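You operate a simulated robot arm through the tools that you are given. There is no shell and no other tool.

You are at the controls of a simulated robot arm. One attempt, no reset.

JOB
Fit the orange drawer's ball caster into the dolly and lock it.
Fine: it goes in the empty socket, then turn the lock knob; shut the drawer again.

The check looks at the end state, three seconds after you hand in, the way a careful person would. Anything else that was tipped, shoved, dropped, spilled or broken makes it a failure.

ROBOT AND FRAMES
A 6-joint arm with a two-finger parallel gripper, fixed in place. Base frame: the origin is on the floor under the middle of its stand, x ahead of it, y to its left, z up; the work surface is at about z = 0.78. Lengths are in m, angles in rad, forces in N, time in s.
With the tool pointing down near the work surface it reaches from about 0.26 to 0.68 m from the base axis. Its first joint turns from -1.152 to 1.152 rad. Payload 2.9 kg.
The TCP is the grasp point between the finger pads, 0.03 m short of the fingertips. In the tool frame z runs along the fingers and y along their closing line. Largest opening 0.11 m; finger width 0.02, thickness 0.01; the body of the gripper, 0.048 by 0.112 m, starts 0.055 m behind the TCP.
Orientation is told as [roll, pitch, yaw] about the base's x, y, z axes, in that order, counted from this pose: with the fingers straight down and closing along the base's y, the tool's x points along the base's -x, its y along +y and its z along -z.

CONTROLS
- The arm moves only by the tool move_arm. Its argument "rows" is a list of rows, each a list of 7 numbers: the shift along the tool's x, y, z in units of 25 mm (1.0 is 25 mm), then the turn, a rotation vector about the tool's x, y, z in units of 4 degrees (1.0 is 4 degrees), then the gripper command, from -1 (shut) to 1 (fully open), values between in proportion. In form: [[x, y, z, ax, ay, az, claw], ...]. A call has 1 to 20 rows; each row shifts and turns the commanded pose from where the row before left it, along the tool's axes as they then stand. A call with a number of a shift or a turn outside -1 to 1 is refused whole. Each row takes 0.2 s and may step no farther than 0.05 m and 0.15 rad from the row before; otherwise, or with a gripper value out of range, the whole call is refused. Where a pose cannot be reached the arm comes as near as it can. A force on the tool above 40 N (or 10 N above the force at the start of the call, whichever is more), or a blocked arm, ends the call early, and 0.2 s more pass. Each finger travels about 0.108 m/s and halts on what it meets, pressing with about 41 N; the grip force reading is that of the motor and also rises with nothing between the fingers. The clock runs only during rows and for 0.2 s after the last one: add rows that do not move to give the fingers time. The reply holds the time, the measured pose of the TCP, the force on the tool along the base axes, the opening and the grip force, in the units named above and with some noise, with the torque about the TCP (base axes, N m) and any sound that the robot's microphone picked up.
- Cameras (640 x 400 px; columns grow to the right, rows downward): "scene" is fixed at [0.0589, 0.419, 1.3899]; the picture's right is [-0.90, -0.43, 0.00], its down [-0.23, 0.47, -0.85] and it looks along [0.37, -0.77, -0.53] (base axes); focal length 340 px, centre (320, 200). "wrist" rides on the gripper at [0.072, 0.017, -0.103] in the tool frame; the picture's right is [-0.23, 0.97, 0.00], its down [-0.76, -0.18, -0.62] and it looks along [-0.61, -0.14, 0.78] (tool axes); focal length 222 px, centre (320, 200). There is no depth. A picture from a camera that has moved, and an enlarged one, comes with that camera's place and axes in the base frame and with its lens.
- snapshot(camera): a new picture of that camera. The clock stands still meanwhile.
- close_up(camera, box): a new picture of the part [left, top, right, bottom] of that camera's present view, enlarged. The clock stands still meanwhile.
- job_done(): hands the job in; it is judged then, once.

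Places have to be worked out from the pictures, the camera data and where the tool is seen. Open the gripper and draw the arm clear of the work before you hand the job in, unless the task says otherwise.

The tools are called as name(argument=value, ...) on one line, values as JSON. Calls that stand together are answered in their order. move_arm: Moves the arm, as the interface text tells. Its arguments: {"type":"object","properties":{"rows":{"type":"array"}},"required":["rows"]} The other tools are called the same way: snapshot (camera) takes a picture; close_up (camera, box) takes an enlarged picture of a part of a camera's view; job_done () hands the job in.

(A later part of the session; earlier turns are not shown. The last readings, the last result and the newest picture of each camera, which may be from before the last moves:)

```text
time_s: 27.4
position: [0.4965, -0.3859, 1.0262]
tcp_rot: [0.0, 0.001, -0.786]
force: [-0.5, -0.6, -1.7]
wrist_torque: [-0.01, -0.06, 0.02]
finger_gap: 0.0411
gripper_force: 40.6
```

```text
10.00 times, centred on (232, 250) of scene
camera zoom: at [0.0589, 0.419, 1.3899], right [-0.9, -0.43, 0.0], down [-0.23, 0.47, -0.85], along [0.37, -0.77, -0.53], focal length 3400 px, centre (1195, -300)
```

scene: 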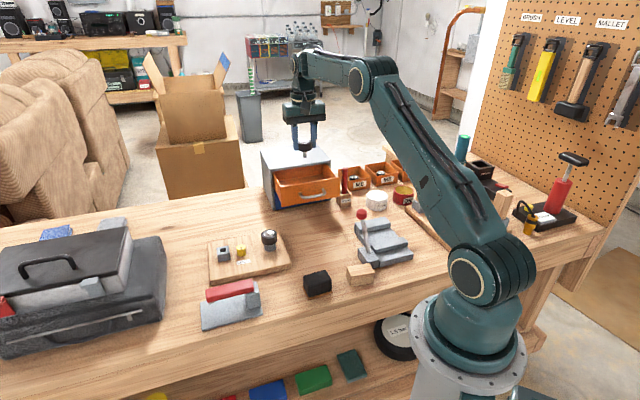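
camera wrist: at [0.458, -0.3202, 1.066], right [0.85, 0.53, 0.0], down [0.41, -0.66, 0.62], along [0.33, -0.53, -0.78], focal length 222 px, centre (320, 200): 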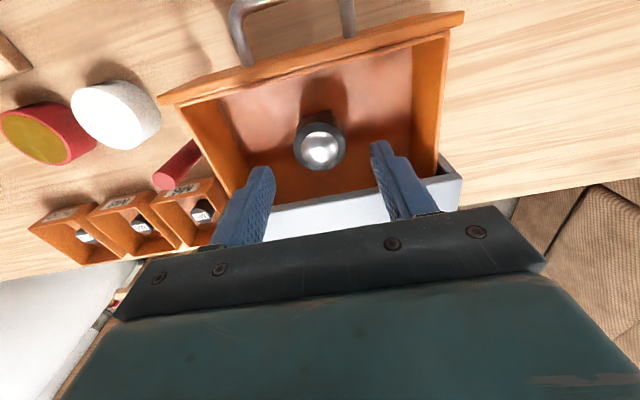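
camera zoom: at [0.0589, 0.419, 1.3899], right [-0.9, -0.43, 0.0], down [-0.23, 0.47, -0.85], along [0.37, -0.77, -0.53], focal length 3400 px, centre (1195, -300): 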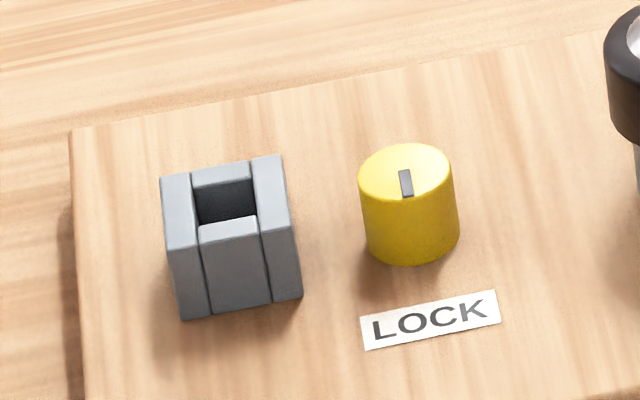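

The stem is a round pin, about 11 mm across and 25 mm long, so yaw doesn't matter for the fit. The square holder matches the dolly socket, so its picture at this height is a useful alignment reference. I'll carry the caster over the socket and turn so the fingers close clear of the knob.

move_arm(rows=[[0.3, 0.4, 0, 0, 0, 0, -1], [0.568, 0.898, 0, 0, 0, 0, -1], [0.568, 0.898, 0, 0, 0, 0, -1], [0.568, 0.898, 0, 0, 0, 0, -1], [0.568, 0.898, 0, 0, 0, 0, -1], [0.568, 0.898, 0, 0, 0, 0, -1], [0.568, 0.898, 0, 0, 0, 0, -1], [0.568, 0.898, 0, 0, 0, 0, -1], [0.568, 0.898, 0, 0, 0, 0, -1], [0.568, 0.898, 0, 0, 0, 0, -1], [0.568, 0.898, 0, 0, 0, 0, -1], [0.568, 0.898, 0, 0, 0, 0, -1], [0.268, 0.498, 0, 0, 0, 0, -1], [0, 0, 0, 0, 0, 0, -1]])

move_arm(rows=[[0, 0, 0, 0, 0, -1, -1], [0, 0, 0, 0, 0, -1, -1], [0, 0, 0, 0, 0, -1, -1], [0, 0, 0, 0, 0, -1, -1], [0, 0, 0, 0, 0, -1, -1], [0, 0, 0, 0, 0, -1, -1], [0, 0, 0, 0, 0, -1, -1], [0, 0, 0, 0, 0, -1, -1], [0, 0, 0, 0, 0, -1, -1], [0, 0, 0, 0, 0, -1, -1], [0, 0, 0, 0, 0, -1, -1], [0, 0, 0, 0, 0, -1, -1], [0, 0, 0, 0, 0, -1, -1], [0, 0, 0, 0, 0, -1, -1], [0, 0, 0, 0, 0, -1, -1], [0, 0, 0, 0, 0, -1, -1], [0, 0, 0, 0, 0, -1, -1], [0, 0, 0, 0, 0, -1, -1], [0, 0, 0, 0, 0, -1, -1], [0, 0, 0, 0, 0, -1, -1]])

move_arm(rows=[[0, 0, 0, 0, 0, -1, -1], [0, 0, 0, 0, 0, -1, -1], [0, 0, 0, 0, 0, 0, -1]])

snapshot(camera="wrist")

snapshot(camera="scene")

```text
time_s: 30.4
position: [0.5669, -0.0737, 1.025]
tcp_rot: [0.0, -0.001, -0.785]
force: [0.4, 0.1, -0.2]
wrist_torque: [0.01, -0.01, -0.01]
finger_gap: 0.0411
gripper_force: 41.6
```

```text
time_s: 34.6
position: [0.5677, -0.0743, 1.025]
tcp_rot: [0.0, 0.0, 0.612]
force: [0.2, -0.1, -1.2]
wrist_torque: [0.0, 0.0, -0.01]
finger_gap: 0.0409
gripper_force: 41.2
```

```text
time_s: 35.4
position: [0.5678, -0.0736, 1.0263]
tcp_rot: [0.001, 0.001, 0.752]
force: [-0.1, -0.2, -1.3]
wrist_torque: [-0.02, 0.0, 0.0]
finger_gap: 0.0411
gripper_force: 41.1
```

```text
taken
camera wrist: at [0.5036, -0.1109, 1.1285], right [-0.5, 0.87, 0.0], down [0.68, 0.39, 0.62], along [0.54, 0.31, -0.78], focal length 222 px, centre (320, 200)
```

wrist: 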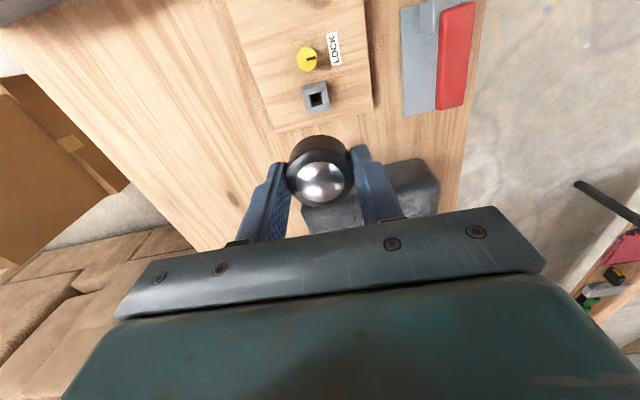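

```text
taken
```

scene: 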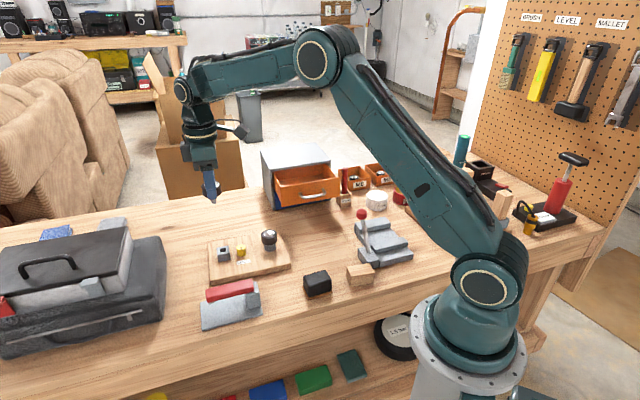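

I'm above the socket. I'll zoom in on it to measure its position and height.

close_up(camera="wrist", box=[292, 72, 342, 122])

close_up(camera="wrist", box=[220, 0, 400, 140])

close_up(camera="scene", box=[190, 165, 260, 270])

```text
8.00 times, centred on (317, 97) of wrist
camera zoom: at [0.5036, -0.1109, 1.1285], right [-0.5, 0.87, 0.0], down [0.68, 0.39, 0.62], along [0.54, 0.31, -0.78], focal length 1777 px, centre (344, 1024)
```

zoom: 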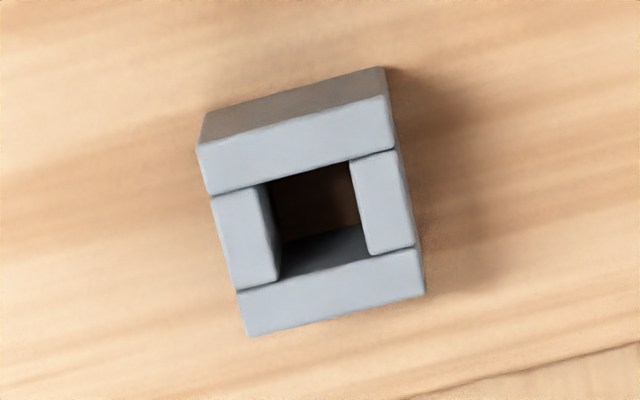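

```text
2.86 times, centred on (310, 70) of wrist
camera zoom: at [0.5036, -0.1109, 1.1285], right [-0.5, 0.87, 0.0], down [0.68, 0.39, 0.62], along [0.54, 0.31, -0.78], focal length 635 px, centre (349, 571)
```

zoom: 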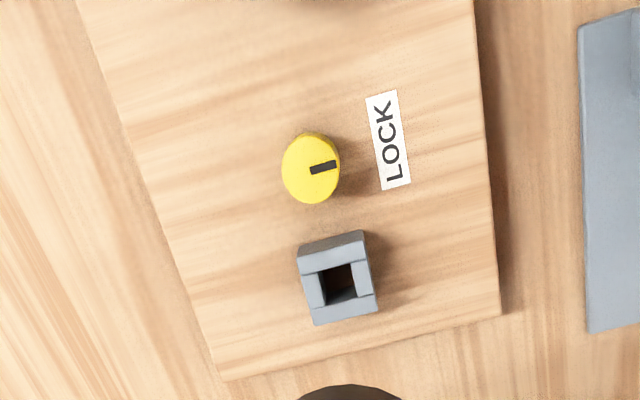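

```text
3.81 times, centred on (225, 218) of scene
camera zoom: at [0.0589, 0.419, 1.3899], right [-0.9, -0.43, 0.0], down [-0.23, 0.47, -0.85], along [0.37, -0.77, -0.53], focal length 1295 px, centre (682, 133)
```

zoom: 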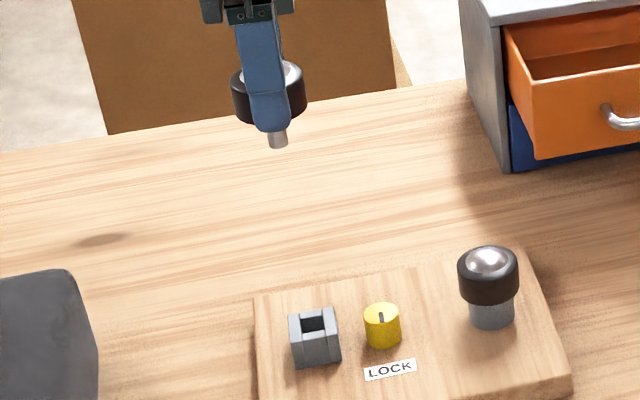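

The socket hole measures about 14.3 mm, the same as the drawer holder, with its top at z≈0.83. Compared with the reference view, the caster needs to shift about 7 mm along tool -y. I'll apply that, lower to the same relative height as the reference (about 110 mm above seat), and compare images.

move_arm(rows=[[-0.04, -0.27, 0, 0, 0, 0, -1], [0, 0, 0.6, 0, 0, 0, -1], [0, 0, 0.6, 0, 0, 0, -1], [0, 0, 0.6, 0, 0, 0, -1], [0, 0, 0.4, 0, 0, 0, -1], [0, 0, 0, 0, 0, 0, -1], [0, 0, 0, 0, 0, 0, -1]])

close_up(camera="wrist", box=[295, 75, 345, 125])

close_up(camera="scene", box=[190, 190, 260, 270])

```text
time_s: 37.0
position: [0.5736, -0.0785, 0.9692]
tcp_rot: [-0.002, 0.0, 0.751]
force: [-0.1, -0.7, -0.7]
wrist_torque: [0.01, -0.02, 0.02]
finger_gap: 0.0411
gripper_force: 40.9
```

```text
8.00 times, centred on (320, 100) of wrist
camera zoom: at [0.5085, -0.115, 1.0731], right [-0.5, 0.87, 0.0], down [0.68, 0.39, 0.62], along [0.54, 0.31, -0.78], focal length 1777 px, centre (320, 1000)
```

zoom: 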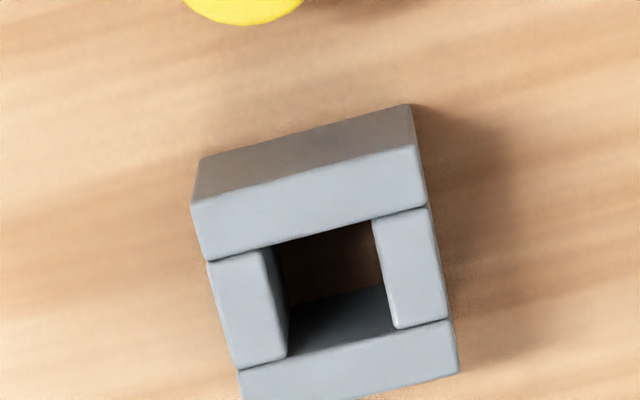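

```text
5.00 times, centred on (225, 230) of scene
camera zoom: at [0.0589, 0.419, 1.3899], right [-0.9, -0.43, 0.0], down [-0.23, 0.47, -0.85], along [0.37, -0.77, -0.53], focal length 1700 px, centre (795, 50)
```

zoom: 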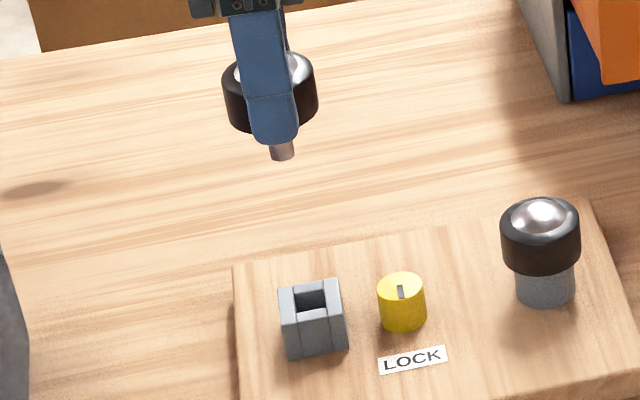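

The hole centre matches the reference to within about 0.5 mm, but the pin may have been off-centre in the drawer holder. I'll check the cap axis directly in the same view to refine the alignment.

close_up(camera="wrist", box=[275, 85, 365, 215])

close_up(camera="wrist", box=[280, 125, 360, 215])

close_up(camera="scene", box=[212, 190, 242, 215])

```text
3.08 times, centred on (320, 150) of wrist
camera zoom: at [0.5085, -0.115, 1.0731], right [-0.5, 0.87, 0.0], down [0.68, 0.39, 0.62], along [0.54, 0.31, -0.78], focal length 684 px, centre (320, 354)
```

zoom: 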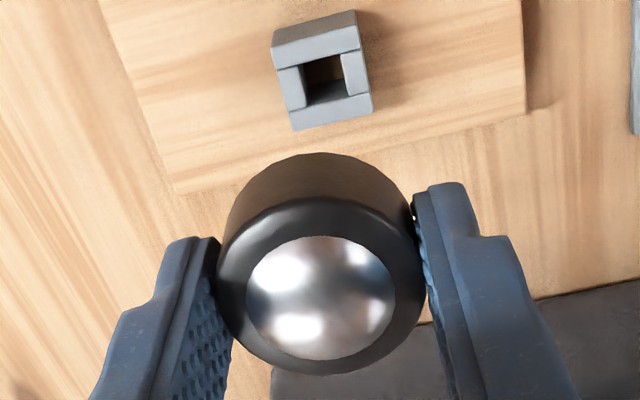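

```text
4.44 times, centred on (320, 170) of wrist
camera zoom: at [0.5085, -0.115, 1.0731], right [-0.5, 0.87, 0.0], down [0.68, 0.39, 0.62], along [0.54, 0.31, -0.78], focal length 987 px, centre (320, 333)
```

zoom: 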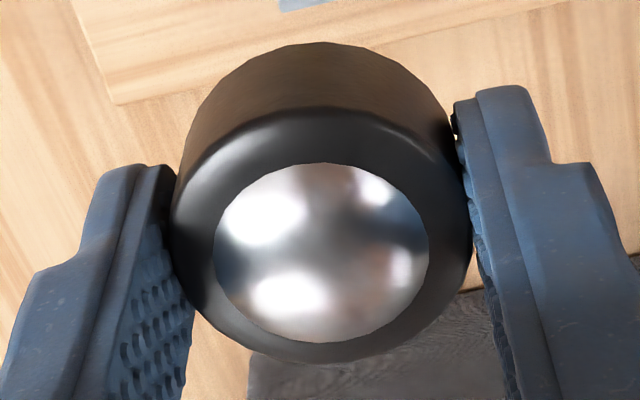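

```text
16.00 times, centred on (227, 202) of scene
camera zoom: at [0.0589, 0.419, 1.3899], right [-0.9, -0.43, 0.0], down [-0.23, 0.47, -0.85], along [0.37, -0.77, -0.53], focal length 5440 px, centre (1808, 160)
```

zoom: 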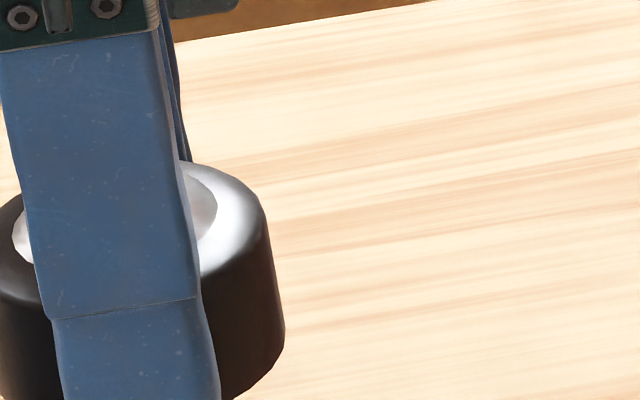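

The cap axis reads about 1 mm left of the hole centre, so I'll nudge the tool slightly (+0.8 mm y, -0.5 mm x). Then I'll lower until the pin end is about 10 mm above the socket and check the alignment from the scene camera at high zoom.

move_arm(rows=[[-0.02, 0.032, 0.5, 0, 0, 0, -1], [0, 0, 0.6, 0, 0, 0, -1], [0, 0, 0.6, 0, 0, 0, -1], [0, 0, 0.6, 0, 0, 0, -1], [0, 0, 0.4, 0, 0, 0, -1], [0, 0, 0.3, 0, 0, 0, -1], [0, 0, 0, 0, 0, 0, -1], [0, 0, 0, 0, 0, 0, -1]])

close_up(camera="scene", box=[210, 215, 250, 265])

close_up(camera="scene", box=[212, 228, 238, 258])

```text
time_s: 38.8
position: [0.5735, -0.0782, 0.896]
tcp_rot: [0.002, 0.001, 0.75]
force: [0.6, 0.9, -2.3]
wrist_torque: [-0.04, 0.02, -0.01]
finger_gap: 0.0408
gripper_force: 41.0
```

```text
8.00 times, centred on (230, 240) of scene
camera zoom: at [0.0589, 0.419, 1.3899], right [-0.9, -0.43, 0.0], down [-0.23, 0.47, -0.85], along [0.37, -0.77, -0.53], focal length 2720 px, centre (1040, -120)
```

zoom: 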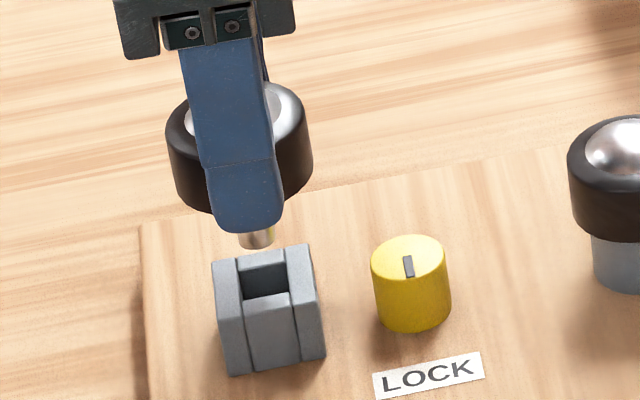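

```text
13.33 times, centred on (225, 243) of scene
camera zoom: at [0.0589, 0.419, 1.3899], right [-0.9, -0.43, 0.0], down [-0.23, 0.47, -0.85], along [0.37, -0.77, -0.53], focal length 4534 px, centre (1587, -373)
```

zoom: 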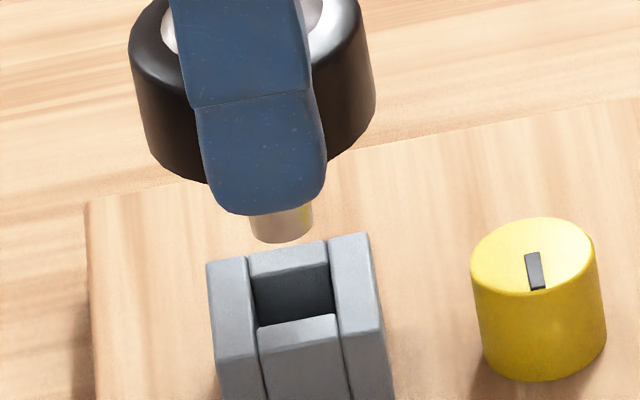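

From the scene view the pin is about 0.5 mm off along the tool x axis, so it's nearly over the hole. I'll correct that and lower gently to just above the rim.

move_arm(rows=[[-0.02, 0, 0.16, 0, 0, 0, -1], [0, 0, 0.16, 0, 0, 0, -1], [0, 0, 0.16, 0, 0, 0, -1], [0, 0, 0, 0, 0, 0, -1], [0, 0, 0, 0, 0, 0, -1]])

close_up(camera="scene", box=[212, 228, 238, 258])

close_up(camera="wrist", box=[250, 80, 390, 220])

```text
time_s: 40.0
position: [0.574, -0.0773, 0.8834]
tcp_rot: [-0.001, -0.001, 0.749]
force: [-0.4, -0.4, -0.5]
wrist_torque: [0.0, 0.02, -0.03]
finger_gap: 0.041
gripper_force: 41.1
```

```text
13.33 times, centred on (225, 243) of scene
camera zoom: at [0.0589, 0.419, 1.3899], right [-0.9, -0.43, 0.0], down [-0.23, 0.47, -0.85], along [0.37, -0.77, -0.53], focal length 4534 px, centre (1587, -373)
```

zoom: 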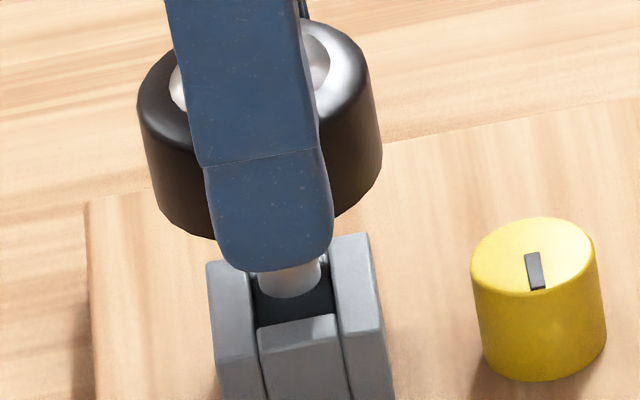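

```text
2.86 times, centred on (320, 150) of wrist
camera zoom: at [0.5088, -0.1147, 0.9863], right [-0.5, 0.87, 0.0], down [0.68, 0.39, 0.62], along [0.54, 0.31, -0.78], focal length 635 px, centre (320, 343)
```

zoom: 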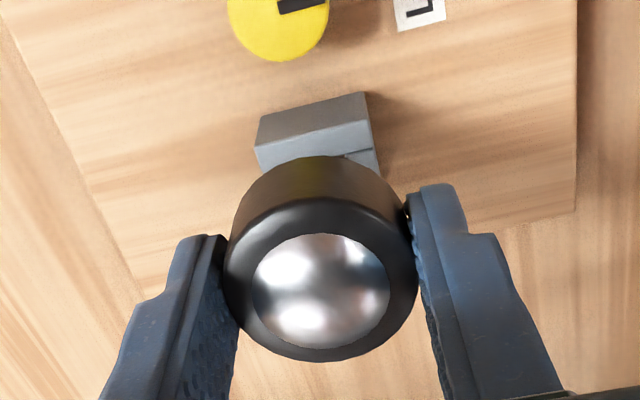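

The pin now sits right over the hole, about 4 mm above it. I'll lower in 2 mm steps and watch the contact force.

move_arm(rows=[[0, 0, 0.08, 0, 0, 0, -1], [0, 0, 0.08, 0, 0, 0, -1], [0, 0, 0.08, 0, 0, 0, -1], [0, 0, 0.08, 0, 0, 0, -1], [0, 0, 0, 0, 0, 0, -1]])

close_up(camera="scene", box=[212, 228, 238, 258])

```text
time_s: 41.2
position: [0.5727, -0.078, 0.8744]
tcp_rot: [0.0, 0.0, 0.75]
force: [-0.4, 0.7, -0.3]
wrist_torque: [0.02, 0.0, 0.05]
finger_gap: 0.0408
gripper_force: 41.1
```

```text
13.33 times, centred on (225, 243) of scene
camera zoom: at [0.0589, 0.419, 1.3899], right [-0.9, -0.43, 0.0], down [-0.23, 0.47, -0.85], along [0.37, -0.77, -0.53], focal length 4534 px, centre (1587, -373)
```

zoom: 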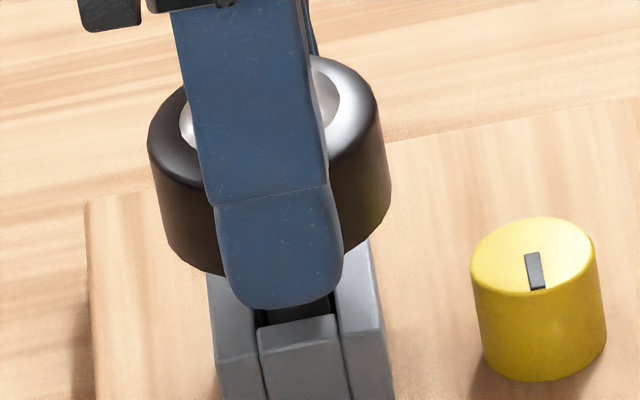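

No contact force, and the pin is entering the hole. I'll continue down toward the seat.

move_arm(rows=[[0, 0, 0.1, 0, 0, 0, -1], [0, 0, 0.1, 0, 0, 0, -1], [0, 0, 0.1, 0, 0, 0, -1], [0, 0, 0.1, 0, 0, 0, -1], [0, 0, 0.1, 0, 0, 0, -1], [0, 0, 0, 0, 0, 0, -1]])

close_up(camera="scene", box=[205, 225, 245, 265])

```text
time_s: 42.6
position: [0.5727, -0.0777, 0.8618]
tcp_rot: [0.001, 0.0, 0.751]
force: [-1.0, 0.3, -1.3]
wrist_torque: [0.0, 0.01, 0.03]
finger_gap: 0.0411
gripper_force: 41.2
```

```text
10.00 times, centred on (225, 245) of scene
camera zoom: at [0.0589, 0.419, 1.3899], right [-0.9, -0.43, 0.0], down [-0.23, 0.47, -0.85], along [0.37, -0.77, -0.53], focal length 3400 px, centre (1270, -250)
```

zoom: 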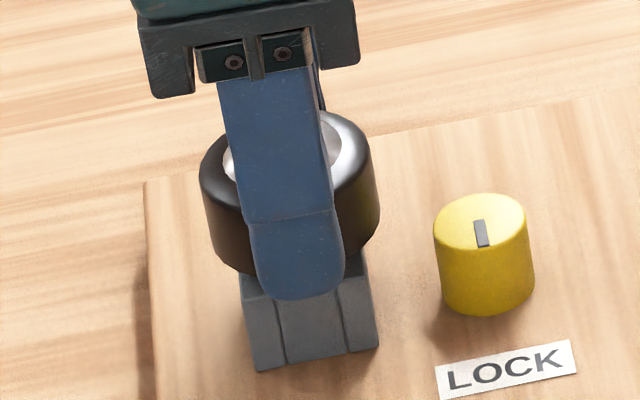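

It's sliding in freely. I'll press the last 8 mm in 1 mm steps and watch for the seat.

move_arm(rows=[[0, 0, 0.06, 0, 0, 0, -1], [0, 0, 0.06, 0, 0, 0, -1], [0, 0, 0.06, 0, 0, 0, -1], [0, 0, 0.04, 0, 0, 0, -1], [0, 0, 0.04, 0, 0, 0, -1], [0, 0, 0, 0, 0, 0, -1]])

close_up(camera="scene", box=[205, 225, 245, 265])

```text
time_s: 44.0
position: [0.5746, -0.0772, 0.8572]
tcp_rot: [0.0, 0.001, 0.751]
force: [0.0, -0.2, -0.8]
wrist_torque: [0.02, 0.03, 0.0]
finger_gap: 0.0409
gripper_force: 40.7
```

```text
10.00 times, centred on (225, 245) of scene
camera zoom: at [0.0589, 0.419, 1.3899], right [-0.9, -0.43, 0.0], down [-0.23, 0.47, -0.85], along [0.37, -0.77, -0.53], focal length 3400 px, centre (1270, -250)
```

zoom: 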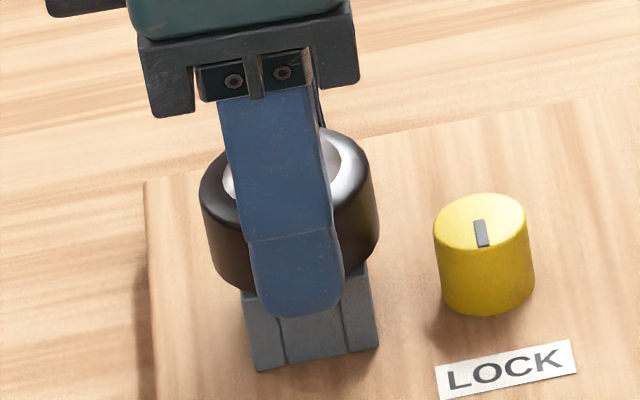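

Still no seating force, so I'll continue in 1 mm steps.

move_arm(rows=[[0, 0, 0.04, 0, 0, 0, -1], [0, 0, 0.04, 0, 0, 0, -1], [0, 0, 0.04, 0, 0, 0, -1], [0, 0, 0, 0, 0, 0, -1]])

close_up(camera="scene", box=[205, 225, 245, 265])

```text
time_s: 45.0
position: [0.5743, -0.0777, 0.8555]
tcp_rot: [-0.002, -0.002, 0.751]
force: [-7.4, 0.7, 23.4]
wrist_torque: [0.06, 0.36, 0.02]
finger_gap: 0.0409
gripper_force: 40.8
```

```text
10.00 times, centred on (225, 245) of scene
camera zoom: at [0.0583, 0.4191, 1.3899], right [-0.9, -0.43, 0.0], down [-0.23, 0.47, -0.85], along [0.37, -0.77, -0.53], focal length 3400 px, centre (1270, -250)
```

zoom: 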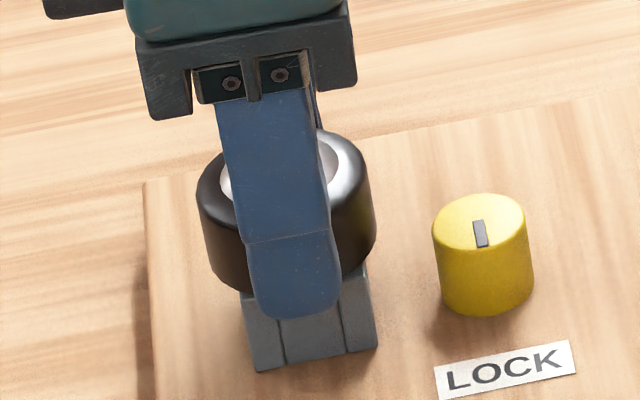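

Vertical force rose to 23 N with the cap bottom down on the socket top, so the caster is seated. I'll relieve the preload by about 1 mm, then release.

move_arm(rows=[[0, 0, -0.05, 0, 0, 0, -1], [0, 0, 0, 0, 0, 0, -1]])

move_arm(rows=[[0, 0, 0, 0, 0, 0, -0.1], [0, 0, 0, 0, 0, 0, 0.1], [0, 0, 0, 0, 0, 0, 0.15], [0, 0, 0, 0, 0, 0, 0.15]])

close_up(camera="scene", box=[200, 215, 260, 265])

```text
time_s: 45.6
position: [0.5757, -0.0783, 0.8545]
tcp_rot: [-0.003, -0.001, 0.752]
force: [0.9, -1.0, 19.4]
wrist_torque: [-0.09, 0.02, 0.0]
finger_gap: 0.0409
gripper_force: 41.4
```

```text
time_s: 46.6
position: [0.5745, -0.0769, 0.8544]
tcp_rot: [0.0, -0.001, 0.751]
force: [0.3, 0.7, 0.3]
wrist_torque: [0.02, -0.02, -0.02]
finger_gap: 0.0632
gripper_force: 0.0
```

```text
8.00 times, centred on (230, 240) of scene
camera zoom: at [0.0589, 0.419, 1.3899], right [-0.9, -0.43, 0.0], down [-0.23, 0.47, -0.85], along [0.37, -0.77, -0.53], focal length 2720 px, centre (1040, -120)
```

zoom: 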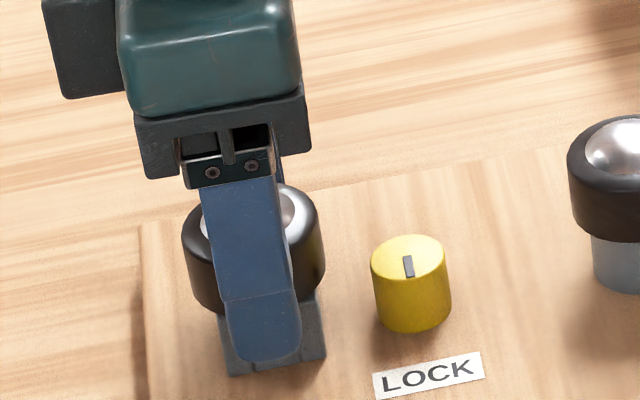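

Released, and the caster stays put. I'll rise straight up and inspect the result before going to the knob.

move_arm(rows=[[0, 0, -0.4, 0, 0, 0, 0.15], [0, 0, -0.8, 0, 0, 0, 0.15], [0, 0, -1, 0, 0, 0, 0.15], [0, 0, -1, 0, 0, 0, 0.15], [0, 0, -1, 0, 0, 0, 0.15], [0, 0, -0.8, 0, 0, 0, 0.15], [0, 0, 0, 0, 0, 0, 0.15]])

close_up(camera="scene", box=[200, 215, 290, 275])

snapshot(camera="wrist")

close_up(camera="wrist", box=[260, 0, 400, 140])

```text
time_s: 48.2
position: [0.5741, -0.0765, 0.9809]
tcp_rot: [-0.001, -0.002, 0.751]
force: [0.0, 0.3, 0.3]
wrist_torque: [0.0, -0.01, 0.01]
finger_gap: 0.0633
gripper_force: 0.1
```

```text
6.67 times, centred on (245, 245) of scene
camera zoom: at [0.0589, 0.419, 1.3899], right [-0.9, -0.43, 0.0], down [-0.23, 0.47, -0.85], along [0.37, -0.77, -0.53], focal length 2267 px, centre (820, -100)
```

zoom: 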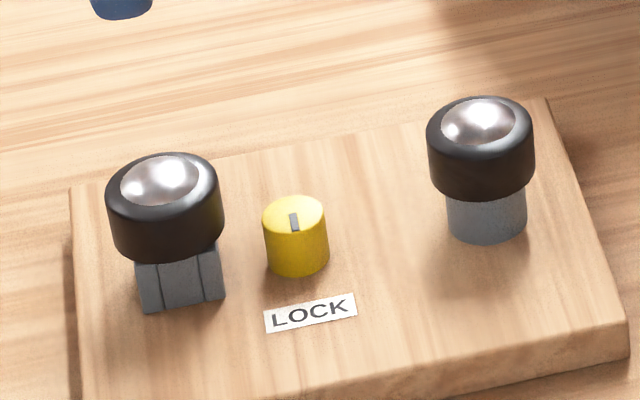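

```text
taken
camera wrist: at [0.5085, -0.1142, 1.0837], right [-0.5, 0.87, 0.0], down [0.68, 0.39, 0.62], along [0.54, 0.31, -0.78], focal length 222 px, centre (320, 200)
```

wrist: 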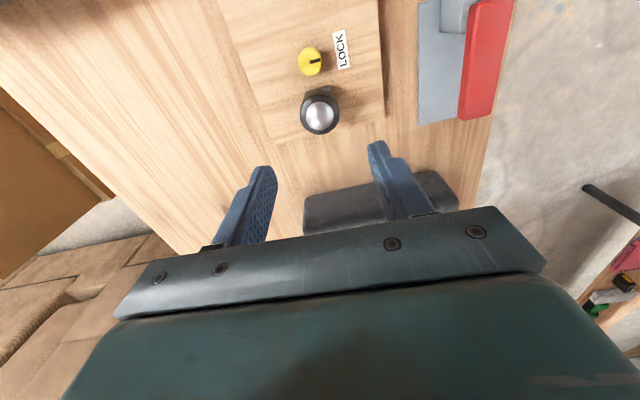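

```text
2.86 times, centred on (330, 70) of wrist
camera zoom: at [0.5085, -0.1142, 1.0837], right [-0.5, 0.87, 0.0], down [0.68, 0.39, 0.62], along [0.54, 0.31, -0.78], focal length 635 px, centre (291, 571)
```

zoom: 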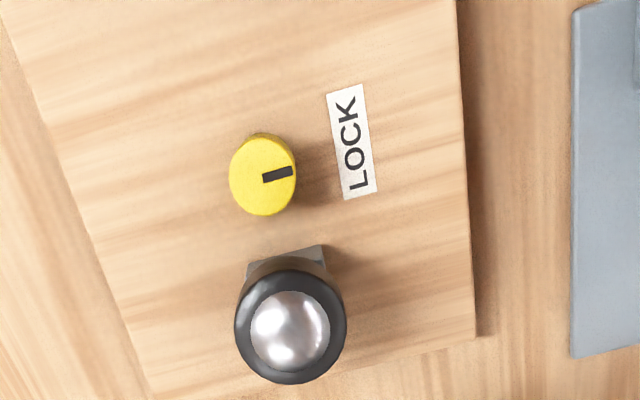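

The caster sits level and flush in the socket. The knob is about 45 mm from it along the board's long axis, near (0.540, -0.109). I'll move above it to measure it more closely.

move_arm(rows=[[0.6, 0, 0, 0, 0, 0, 0.15], [0.6, 0, 0, 0, 0, 0, 0], [0.61, 0, 0, 0, 0, 0, 0], [0, 0, 0, 0, 0, 0, 0]])

snapshot(camera="wrist")

close_up(camera="wrist", box=[270, 60, 370, 180])

close_up(camera="scene", box=[215, 225, 265, 265])

```text
time_s: 49.2
position: [0.5423, -0.1073, 0.9803]
tcp_rot: [0.0, 0.0, 0.749]
force: [-0.2, 0.1, 0.1]
wrist_torque: [0.0, -0.01, -0.03]
finger_gap: 0.055
gripper_force: 0.0
```

```text
taken
camera wrist: at [0.4768, -0.1455, 1.0827], right [-0.5, 0.87, 0.0], down [0.68, 0.39, 0.62], along [0.54, 0.31, -0.78], focal length 222 px, centre (320, 200)
```

wrist: 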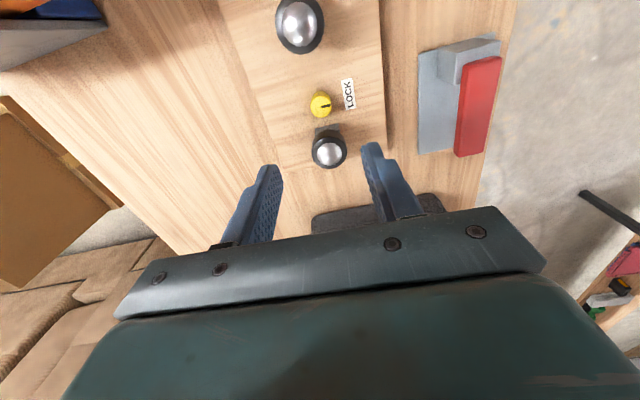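

```text
3.33 times, centred on (320, 120) of wrist
camera zoom: at [0.4768, -0.1455, 1.0827], right [-0.5, 0.87, 0.0], down [0.68, 0.39, 0.62], along [0.54, 0.31, -0.78], focal length 740 px, centre (320, 467)
```

zoom: 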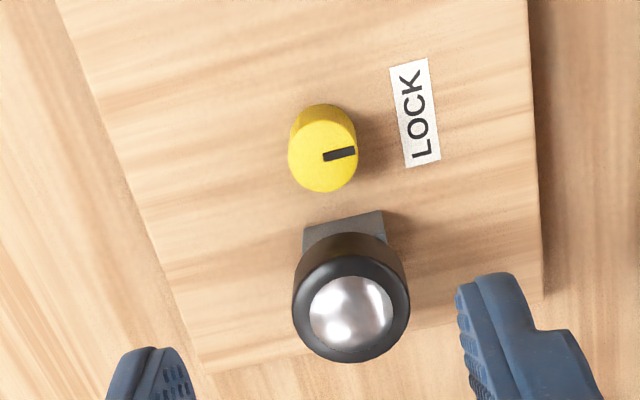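

```text
10.00 times, centred on (240, 245) of scene
camera zoom: at [0.0589, 0.419, 1.3899], right [-0.9, -0.43, 0.0], down [-0.23, 0.47, -0.85], along [0.37, -0.77, -0.53], focal length 3400 px, centre (1120, -250)
```

zoom: 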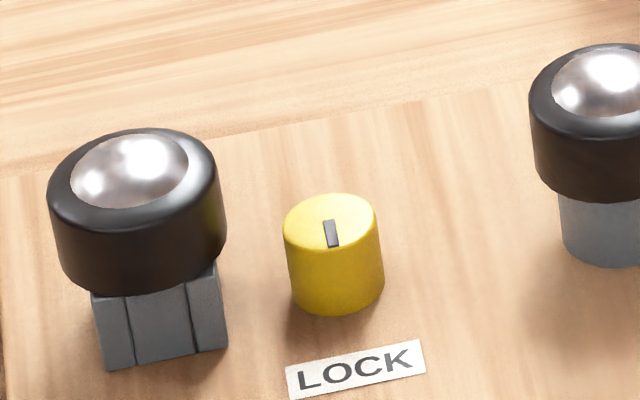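

The knob is within about 1 mm of my TCP axis, about 23 mm in diameter and with its top at z≈0.822. To allow a full 90° clockwise turn without touching the new cap, I'll start from yaw ≈83° with a narrow opening. I'll rotate there first and re-check centring.

move_arm(rows=[[0, 0, 0, 0, 0, -1, -0.2], [0, 0, 0, 0, 0, -1, -0.38], [0, 0, 0, 0, 0, -1, -0.38], [0, 0, 0, 0, 0, -1, -0.38], [0, 0, 0, 0, 0, -1, -0.38], [0, 0, 0, 0, 0, -1, -0.38], [0, 0, 0, 0, 0, -1, -0.38], [0, 0, 0, 0, 0, -1, -0.38], [0, 0, 0, 0, 0, -1, -0.38], [0, 0, 0, 0, 0, -1, -0.38], [0, 0, 1, 0, 0, 0, -0.38], [0, 0, 1, 0, 0, 0, -0.38], [0, 0, 0, 0, 0, 0, -0.38]])

snapshot(camera="wrist")

close_up(camera="wrist", box=[250, 90, 390, 230])

close_up(camera="scene", box=[205, 205, 275, 265])

```text
time_s: 52.0
position: [0.5403, -0.1079, 0.9293]
tcp_rot: [-0.001, -0.002, 1.449]
force: [0.0, 0.3, 0.7]
wrist_torque: [0.03, 0.02, 0.01]
finger_gap: 0.0341
gripper_force: 0.0
```

```text
taken
camera wrist: at [0.5149, -0.178, 1.0326], right [-0.94, 0.34, 0.0], down [0.27, 0.73, 0.62], along [0.21, 0.59, -0.78], focal length 222 px, centre (320, 200)
```

wrist: 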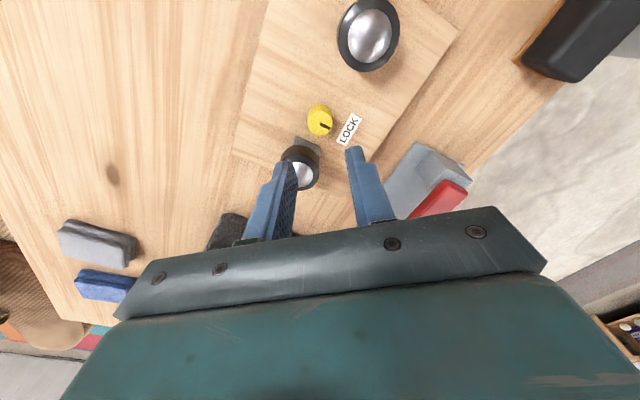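

```text
2.86 times, centred on (320, 160) of wrist
camera zoom: at [0.5149, -0.178, 1.0326], right [-0.94, 0.34, 0.0], down [0.27, 0.73, 0.62], along [0.21, 0.59, -0.78], focal length 635 px, centre (320, 314)
```

zoom: 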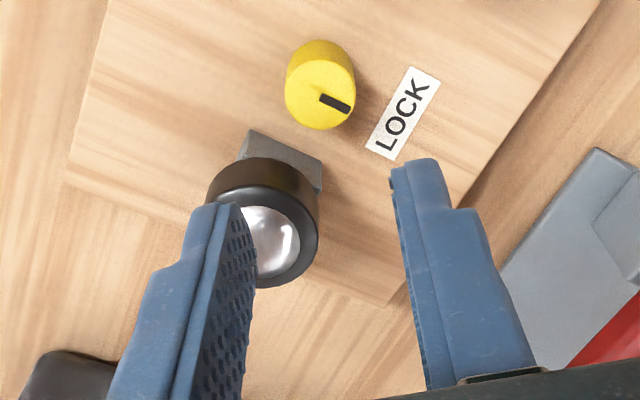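

```text
6.67 times, centred on (240, 235) of scene
camera zoom: at [0.0589, 0.419, 1.3899], right [-0.9, -0.43, 0.0], down [-0.23, 0.47, -0.85], along [0.37, -0.77, -0.53], focal length 2267 px, centre (853, -33)
```

zoom: 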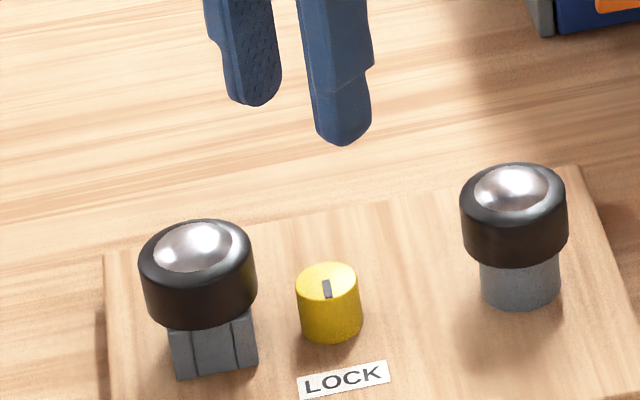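

The knob is centred to within about 1.5 mm, so I'll apply that small correction. Then I'll lower around it with a 34 mm opening, keeping the tips above the board.

move_arm(rows=[[-0.048, -0.024, 0.6, 0, 0, 0, -0.38], [0, 0, 0.6, 0, 0, 0, -0.38], [0, 0, 0.6, 0, 0, 0, -0.38], [0, 0, 0.5, 0, 0, 0, -0.38], [0, 0, 0.3, 0, 0, 0, -0.38], [0, 0, 0, 0, 0, 0, -0.38]])

close_up(camera="scene", box=[205, 205, 275, 265])

close_up(camera="wrist", box=[250, 90, 390, 230])

```text
time_s: 53.4
position: [0.5416, -0.1077, 0.8633]
tcp_rot: [-0.001, 0.0, 1.449]
force: [0.2, 0.0, 0.2]
wrist_torque: [0.02, -0.06, -0.01]
finger_gap: 0.034
gripper_force: 0.1
```

```text
6.67 times, centred on (240, 235) of scene
camera zoom: at [0.0589, 0.419, 1.3899], right [-0.9, -0.43, 0.0], down [-0.23, 0.47, -0.85], along [0.37, -0.77, -0.53], focal length 2267 px, centre (853, -33)
```

zoom: 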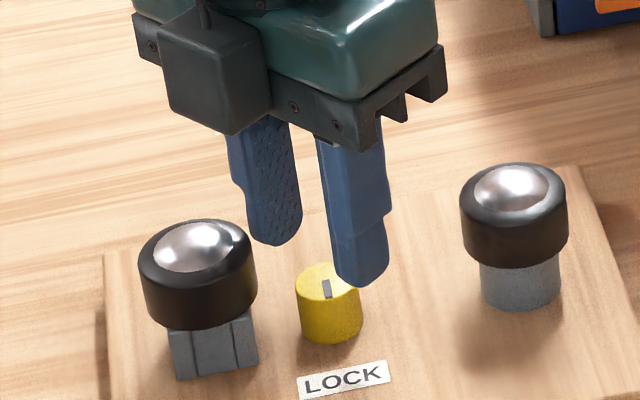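

```text
2.86 times, centred on (320, 160) of wrist
camera zoom: at [0.515, -0.177, 0.9673], right [-0.94, 0.34, 0.0], down [0.27, 0.73, 0.62], along [0.21, 0.59, -0.78], focal length 635 px, centre (320, 314)
```

zoom: 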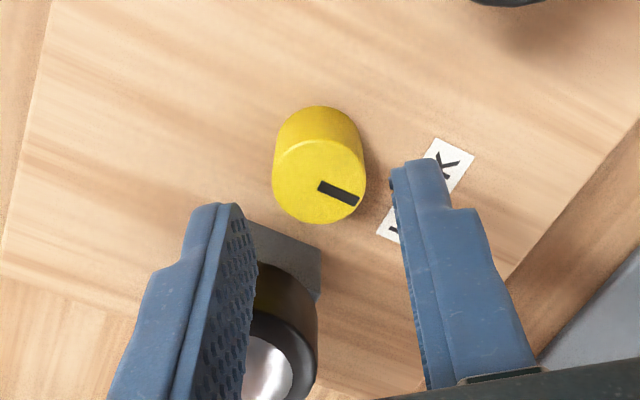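

Everything is still clear and the knob is centred to under 1 mm. I'll lower the last 23 mm around it.

move_arm(rows=[[0, 0, 0.3, 0, 0, 0, -0.38], [0, 0, 0.3, 0, 0, 0, -0.38], [0, 0, 0.3, 0, 0, 0, -0.38], [0, 0, 0, 0, 0, 0, -0.38]])

close_up(camera="scene", box=[210, 215, 270, 265])

close_up(camera="wrist", box=[250, 90, 390, 230])

```text
time_s: 54.4
position: [0.5407, -0.1067, 0.8424]
tcp_rot: [0.0, 0.0, 1.449]
force: [-0.1, -0.3, 0.1]
wrist_torque: [0.02, 0.03, 0.0]
finger_gap: 0.034
gripper_force: 0.1
```

```text
8.00 times, centred on (240, 240) of scene
camera zoom: at [0.0589, 0.419, 1.3899], right [-0.9, -0.43, 0.0], down [-0.23, 0.47, -0.85], along [0.37, -0.77, -0.53], focal length 2720 px, centre (960, -120)
```

zoom: 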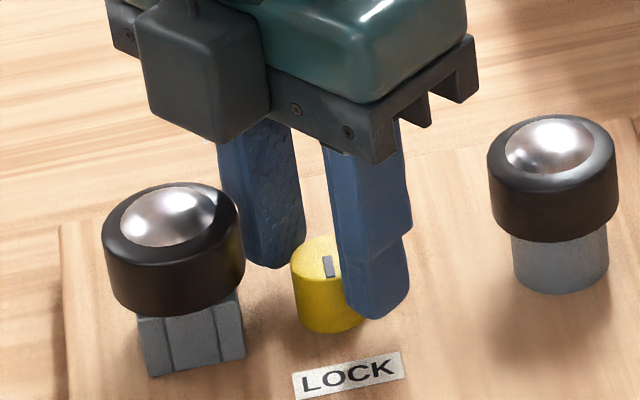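

```text
2.86 times, centred on (320, 160) of wrist
camera zoom: at [0.5153, -0.1767, 0.9451], right [-0.94, 0.34, 0.0], down [0.27, 0.73, 0.62], along [0.21, 0.59, -0.78], focal length 635 px, centre (320, 314)
```

zoom: 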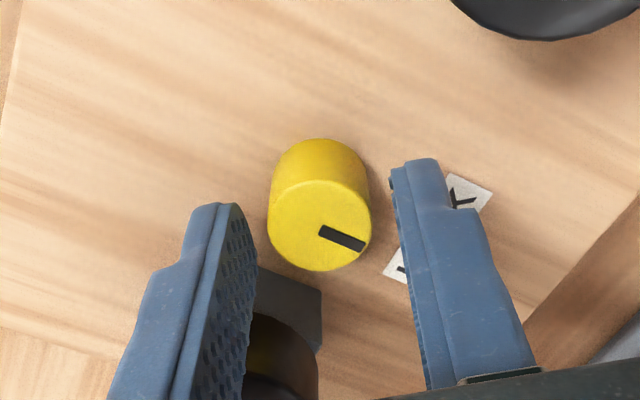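

The fingers straddle the knob, centred. I'll go 2.5 mm lower for more pad overlap and close gently.

move_arm(rows=[[0, 0, 0.1, 0, 0, 0, -0.38], [0, 0, 0, 0, 0, 0, -0.5], [0, 0, 0, 0, 0, 0, -0.56], [0, 0, 0, 0, 0, 0, -0.6], [0, 0, 0, 0, 0, 0, -1], [0, 0, 0, 0, 0, 0, -1]])

close_up(camera="wrist", box=[250, 90, 390, 230])

close_up(camera="scene", box=[200, 215, 290, 275])

```text
time_s: 55.8
position: [0.5404, -0.107, 0.8402]
tcp_rot: [0.0, -0.001, 1.449]
force: [4.6, -0.2, 0.6]
wrist_torque: [0.06, 0.15, -0.01]
finger_gap: 0.0229
gripper_force: 41.0
```

```text
2.86 times, centred on (320, 160) of wrist
camera zoom: at [0.5151, -0.1768, 0.9427], right [-0.94, 0.34, 0.0], down [0.27, 0.73, 0.62], along [0.21, 0.59, -0.78], focal length 635 px, centre (320, 314)
```

zoom: 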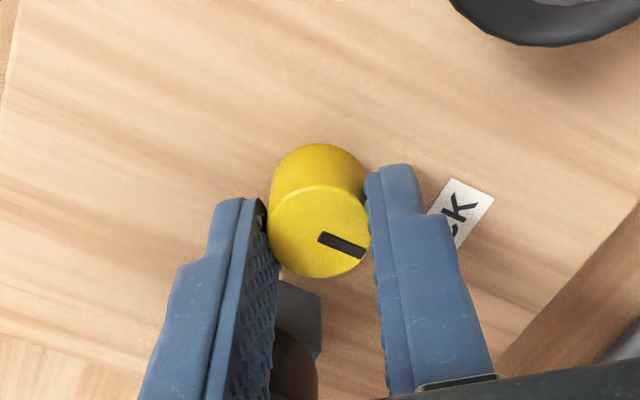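

```text
6.67 times, centred on (245, 245) of scene
camera zoom: at [0.059, 0.419, 1.3899], right [-0.9, -0.43, 0.0], down [-0.23, 0.47, -0.85], along [0.37, -0.77, -0.53], focal length 2267 px, centre (820, -100)
```

zoom: 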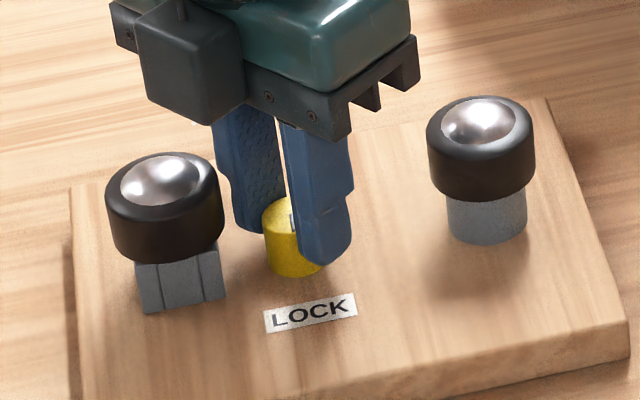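

The knob is gripped at 22.9 mm. I'll test a small clockwise turn (seen from above) and watch the torque and the mark.

move_arm(rows=[[0, 0, 0, 0, 0, 0.5, -1], [0, 0, 0, 0, 0, 0.5, -1], [0, 0, 0, 0, 0, 0.5, -1], [0, 0, 0, 0, 0, 0.5, -1], [0, 0, 0, 0, 0, 0, -1]])

close_up(camera="wrist", box=[250, 90, 390, 230])

close_up(camera="scene", box=[200, 215, 290, 275])

```text
time_s: 57.0
position: [0.5407, -0.1066, 0.8396]
tcp_rot: [0.002, 0.0, 1.309]
force: [1.8, 2.6, 0.1]
wrist_torque: [-0.21, -0.4, -0.02]
finger_gap: 0.0231
gripper_force: 40.8
```

```text
2.86 times, centred on (320, 160) of wrist
camera zoom: at [0.5056, -0.1727, 0.9427], right [-0.88, 0.47, 0.0], down [0.37, 0.69, 0.62], along [0.29, 0.55, -0.78], focal length 635 px, centre (320, 314)
```

zoom: 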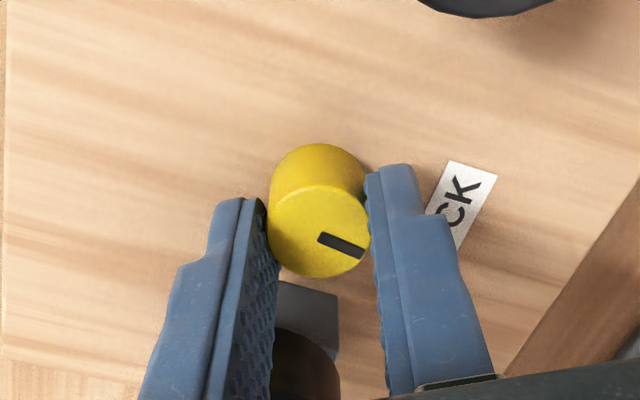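

```text
6.67 times, centred on (245, 245) of scene
camera zoom: at [0.0591, 0.4191, 1.3899], right [-0.9, -0.43, 0.0], down [-0.23, 0.47, -0.85], along [0.37, -0.77, -0.53], focal length 2267 px, centre (820, -100)
```

zoom: 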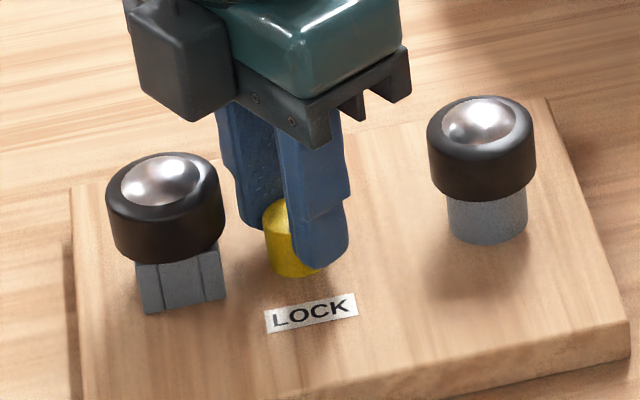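

The knob follows the gripper freely clockwise, and the board hasn't moved. I'll continue clockwise in stages, watching the torque for a stop.

move_arm(rows=[[0, 0, 0, 0, 0, 0.6, -1], [0, 0, 0, 0, 0, 0.6, -1], [0, 0, 0, 0, 0, 0.6, -1], [0, 0, 0, 0, 0, 0.6, -1], [0, 0, 0, 0, 0, 0.6, -1], [0, 0, 0, 0, 0, 0.6, -1], [0, 0, 0, 0, 0, 0.6, -1], [0, 0, 0, 0, 0, 0.6, -1], [0, 0, 0, 0, 0, 0.6, -1], [0, 0, 0, 0, 0, 0.6, -1], [0, 0, 0, 0, 0, 0, -1]])

close_up(camera="wrist", box=[250, 90, 390, 230])

close_up(camera="scene", box=[200, 215, 290, 275])

```text
time_s: 59.4
position: [0.5414, -0.1069, 0.8395]
tcp_rot: [-0.001, -0.001, 0.889]
force: [0.4, 4.9, 0.3]
wrist_torque: [-0.07, 0.07, 0.0]
finger_gap: 0.0229
gripper_force: 41.1
```

```text
2.86 times, centred on (320, 160) of wrist
camera zoom: at [0.482, -0.153, 0.9427], right [-0.61, 0.79, 0.0], down [0.62, 0.48, 0.62], along [0.49, 0.38, -0.78], focal length 635 px, centre (320, 314)
```

zoom: 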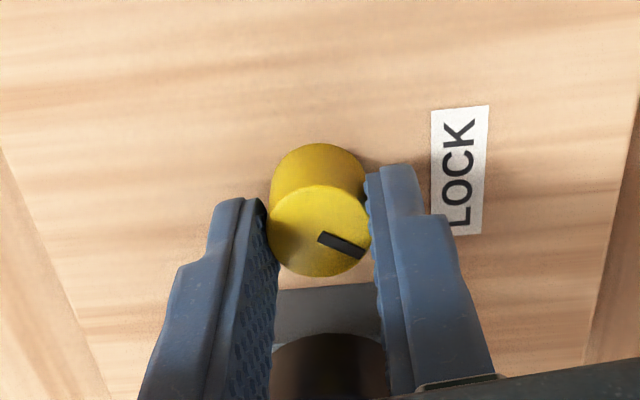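

```text
6.67 times, centred on (245, 245) of scene
camera zoom: at [0.059, 0.4192, 1.3898], right [-0.9, -0.43, 0.0], down [-0.23, 0.47, -0.85], along [0.37, -0.77, -0.53], focal length 2267 px, centre (820, -100)
```

zoom: 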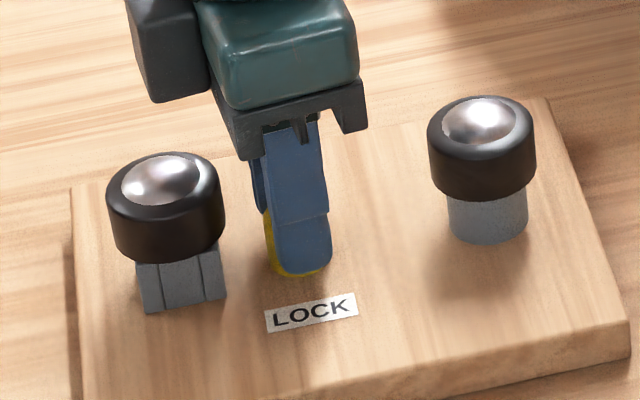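

The knob has turned 32° and is still free. I'll continue another 36°.

move_arm(rows=[[0, 0, 0, 0, 0, 0.6, -1], [0, 0, 0, 0, 0, 0.6, -1], [0, 0, 0, 0, 0, 0.6, -1], [0, 0, 0, 0, 0, 0.6, -1], [0, 0, 0, 0, 0, 0.6, -1], [0, 0, 0, 0, 0, 0.6, -1], [0, 0, 0, 0, 0, 0.6, -1], [0, 0, 0, 0, 0, 0.6, -1], [0, 0, 0, 0, 0, 0.6, -1], [0, 0, 0, 0, 0, 0.6, -1], [0, 0, 0, 0, 0, 0.6, -1], [0, 0, 0, 0, 0, 0.6, -1], [0, 0, 0, 0, 0, 0.6, -1], [0, 0, 0, 0, 0, 0.6, -1], [0, 0, 0, 0, 0, 0.6, -1], [0, 0, 0, 0, 0, 0, -1]])

close_up(camera="wrist", box=[250, 90, 390, 230])

close_up(camera="scene", box=[200, 215, 290, 275])

```text
time_s: 62.8
position: [0.541, -0.1078, 0.8394]
tcp_rot: [0.0, 0.002, 0.259]
force: [0.8, -5.8, 0.4]
wrist_torque: [-0.43, -0.12, -0.04]
finger_gap: 0.0231
gripper_force: 41.0
```

```text
2.86 times, centred on (320, 160) of wrist
camera zoom: at [0.4665, -0.1094, 0.9427], right [-0.03, 1.0, 0.0], down [0.78, 0.02, 0.62], along [0.62, 0.02, -0.78], focal length 635 px, centre (320, 314)
```

zoom: 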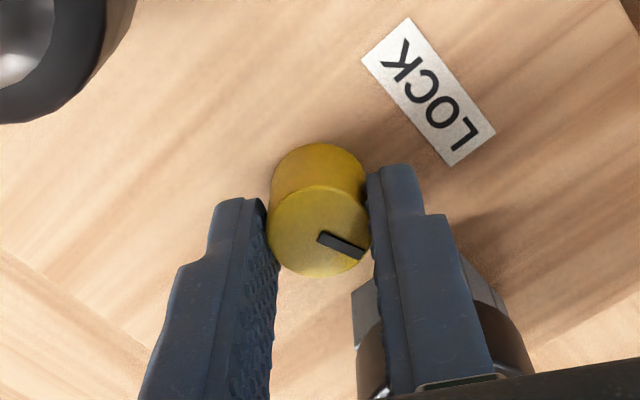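

```text
6.67 times, centred on (245, 245) of scene
camera zoom: at [0.0589, 0.4189, 1.3899], right [-0.9, -0.43, 0.0], down [-0.23, 0.47, -0.85], along [0.37, -0.77, -0.53], focal length 2267 px, centre (820, -100)
```

zoom: 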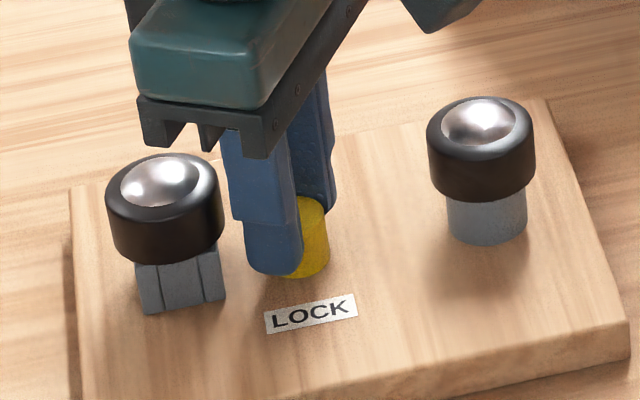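

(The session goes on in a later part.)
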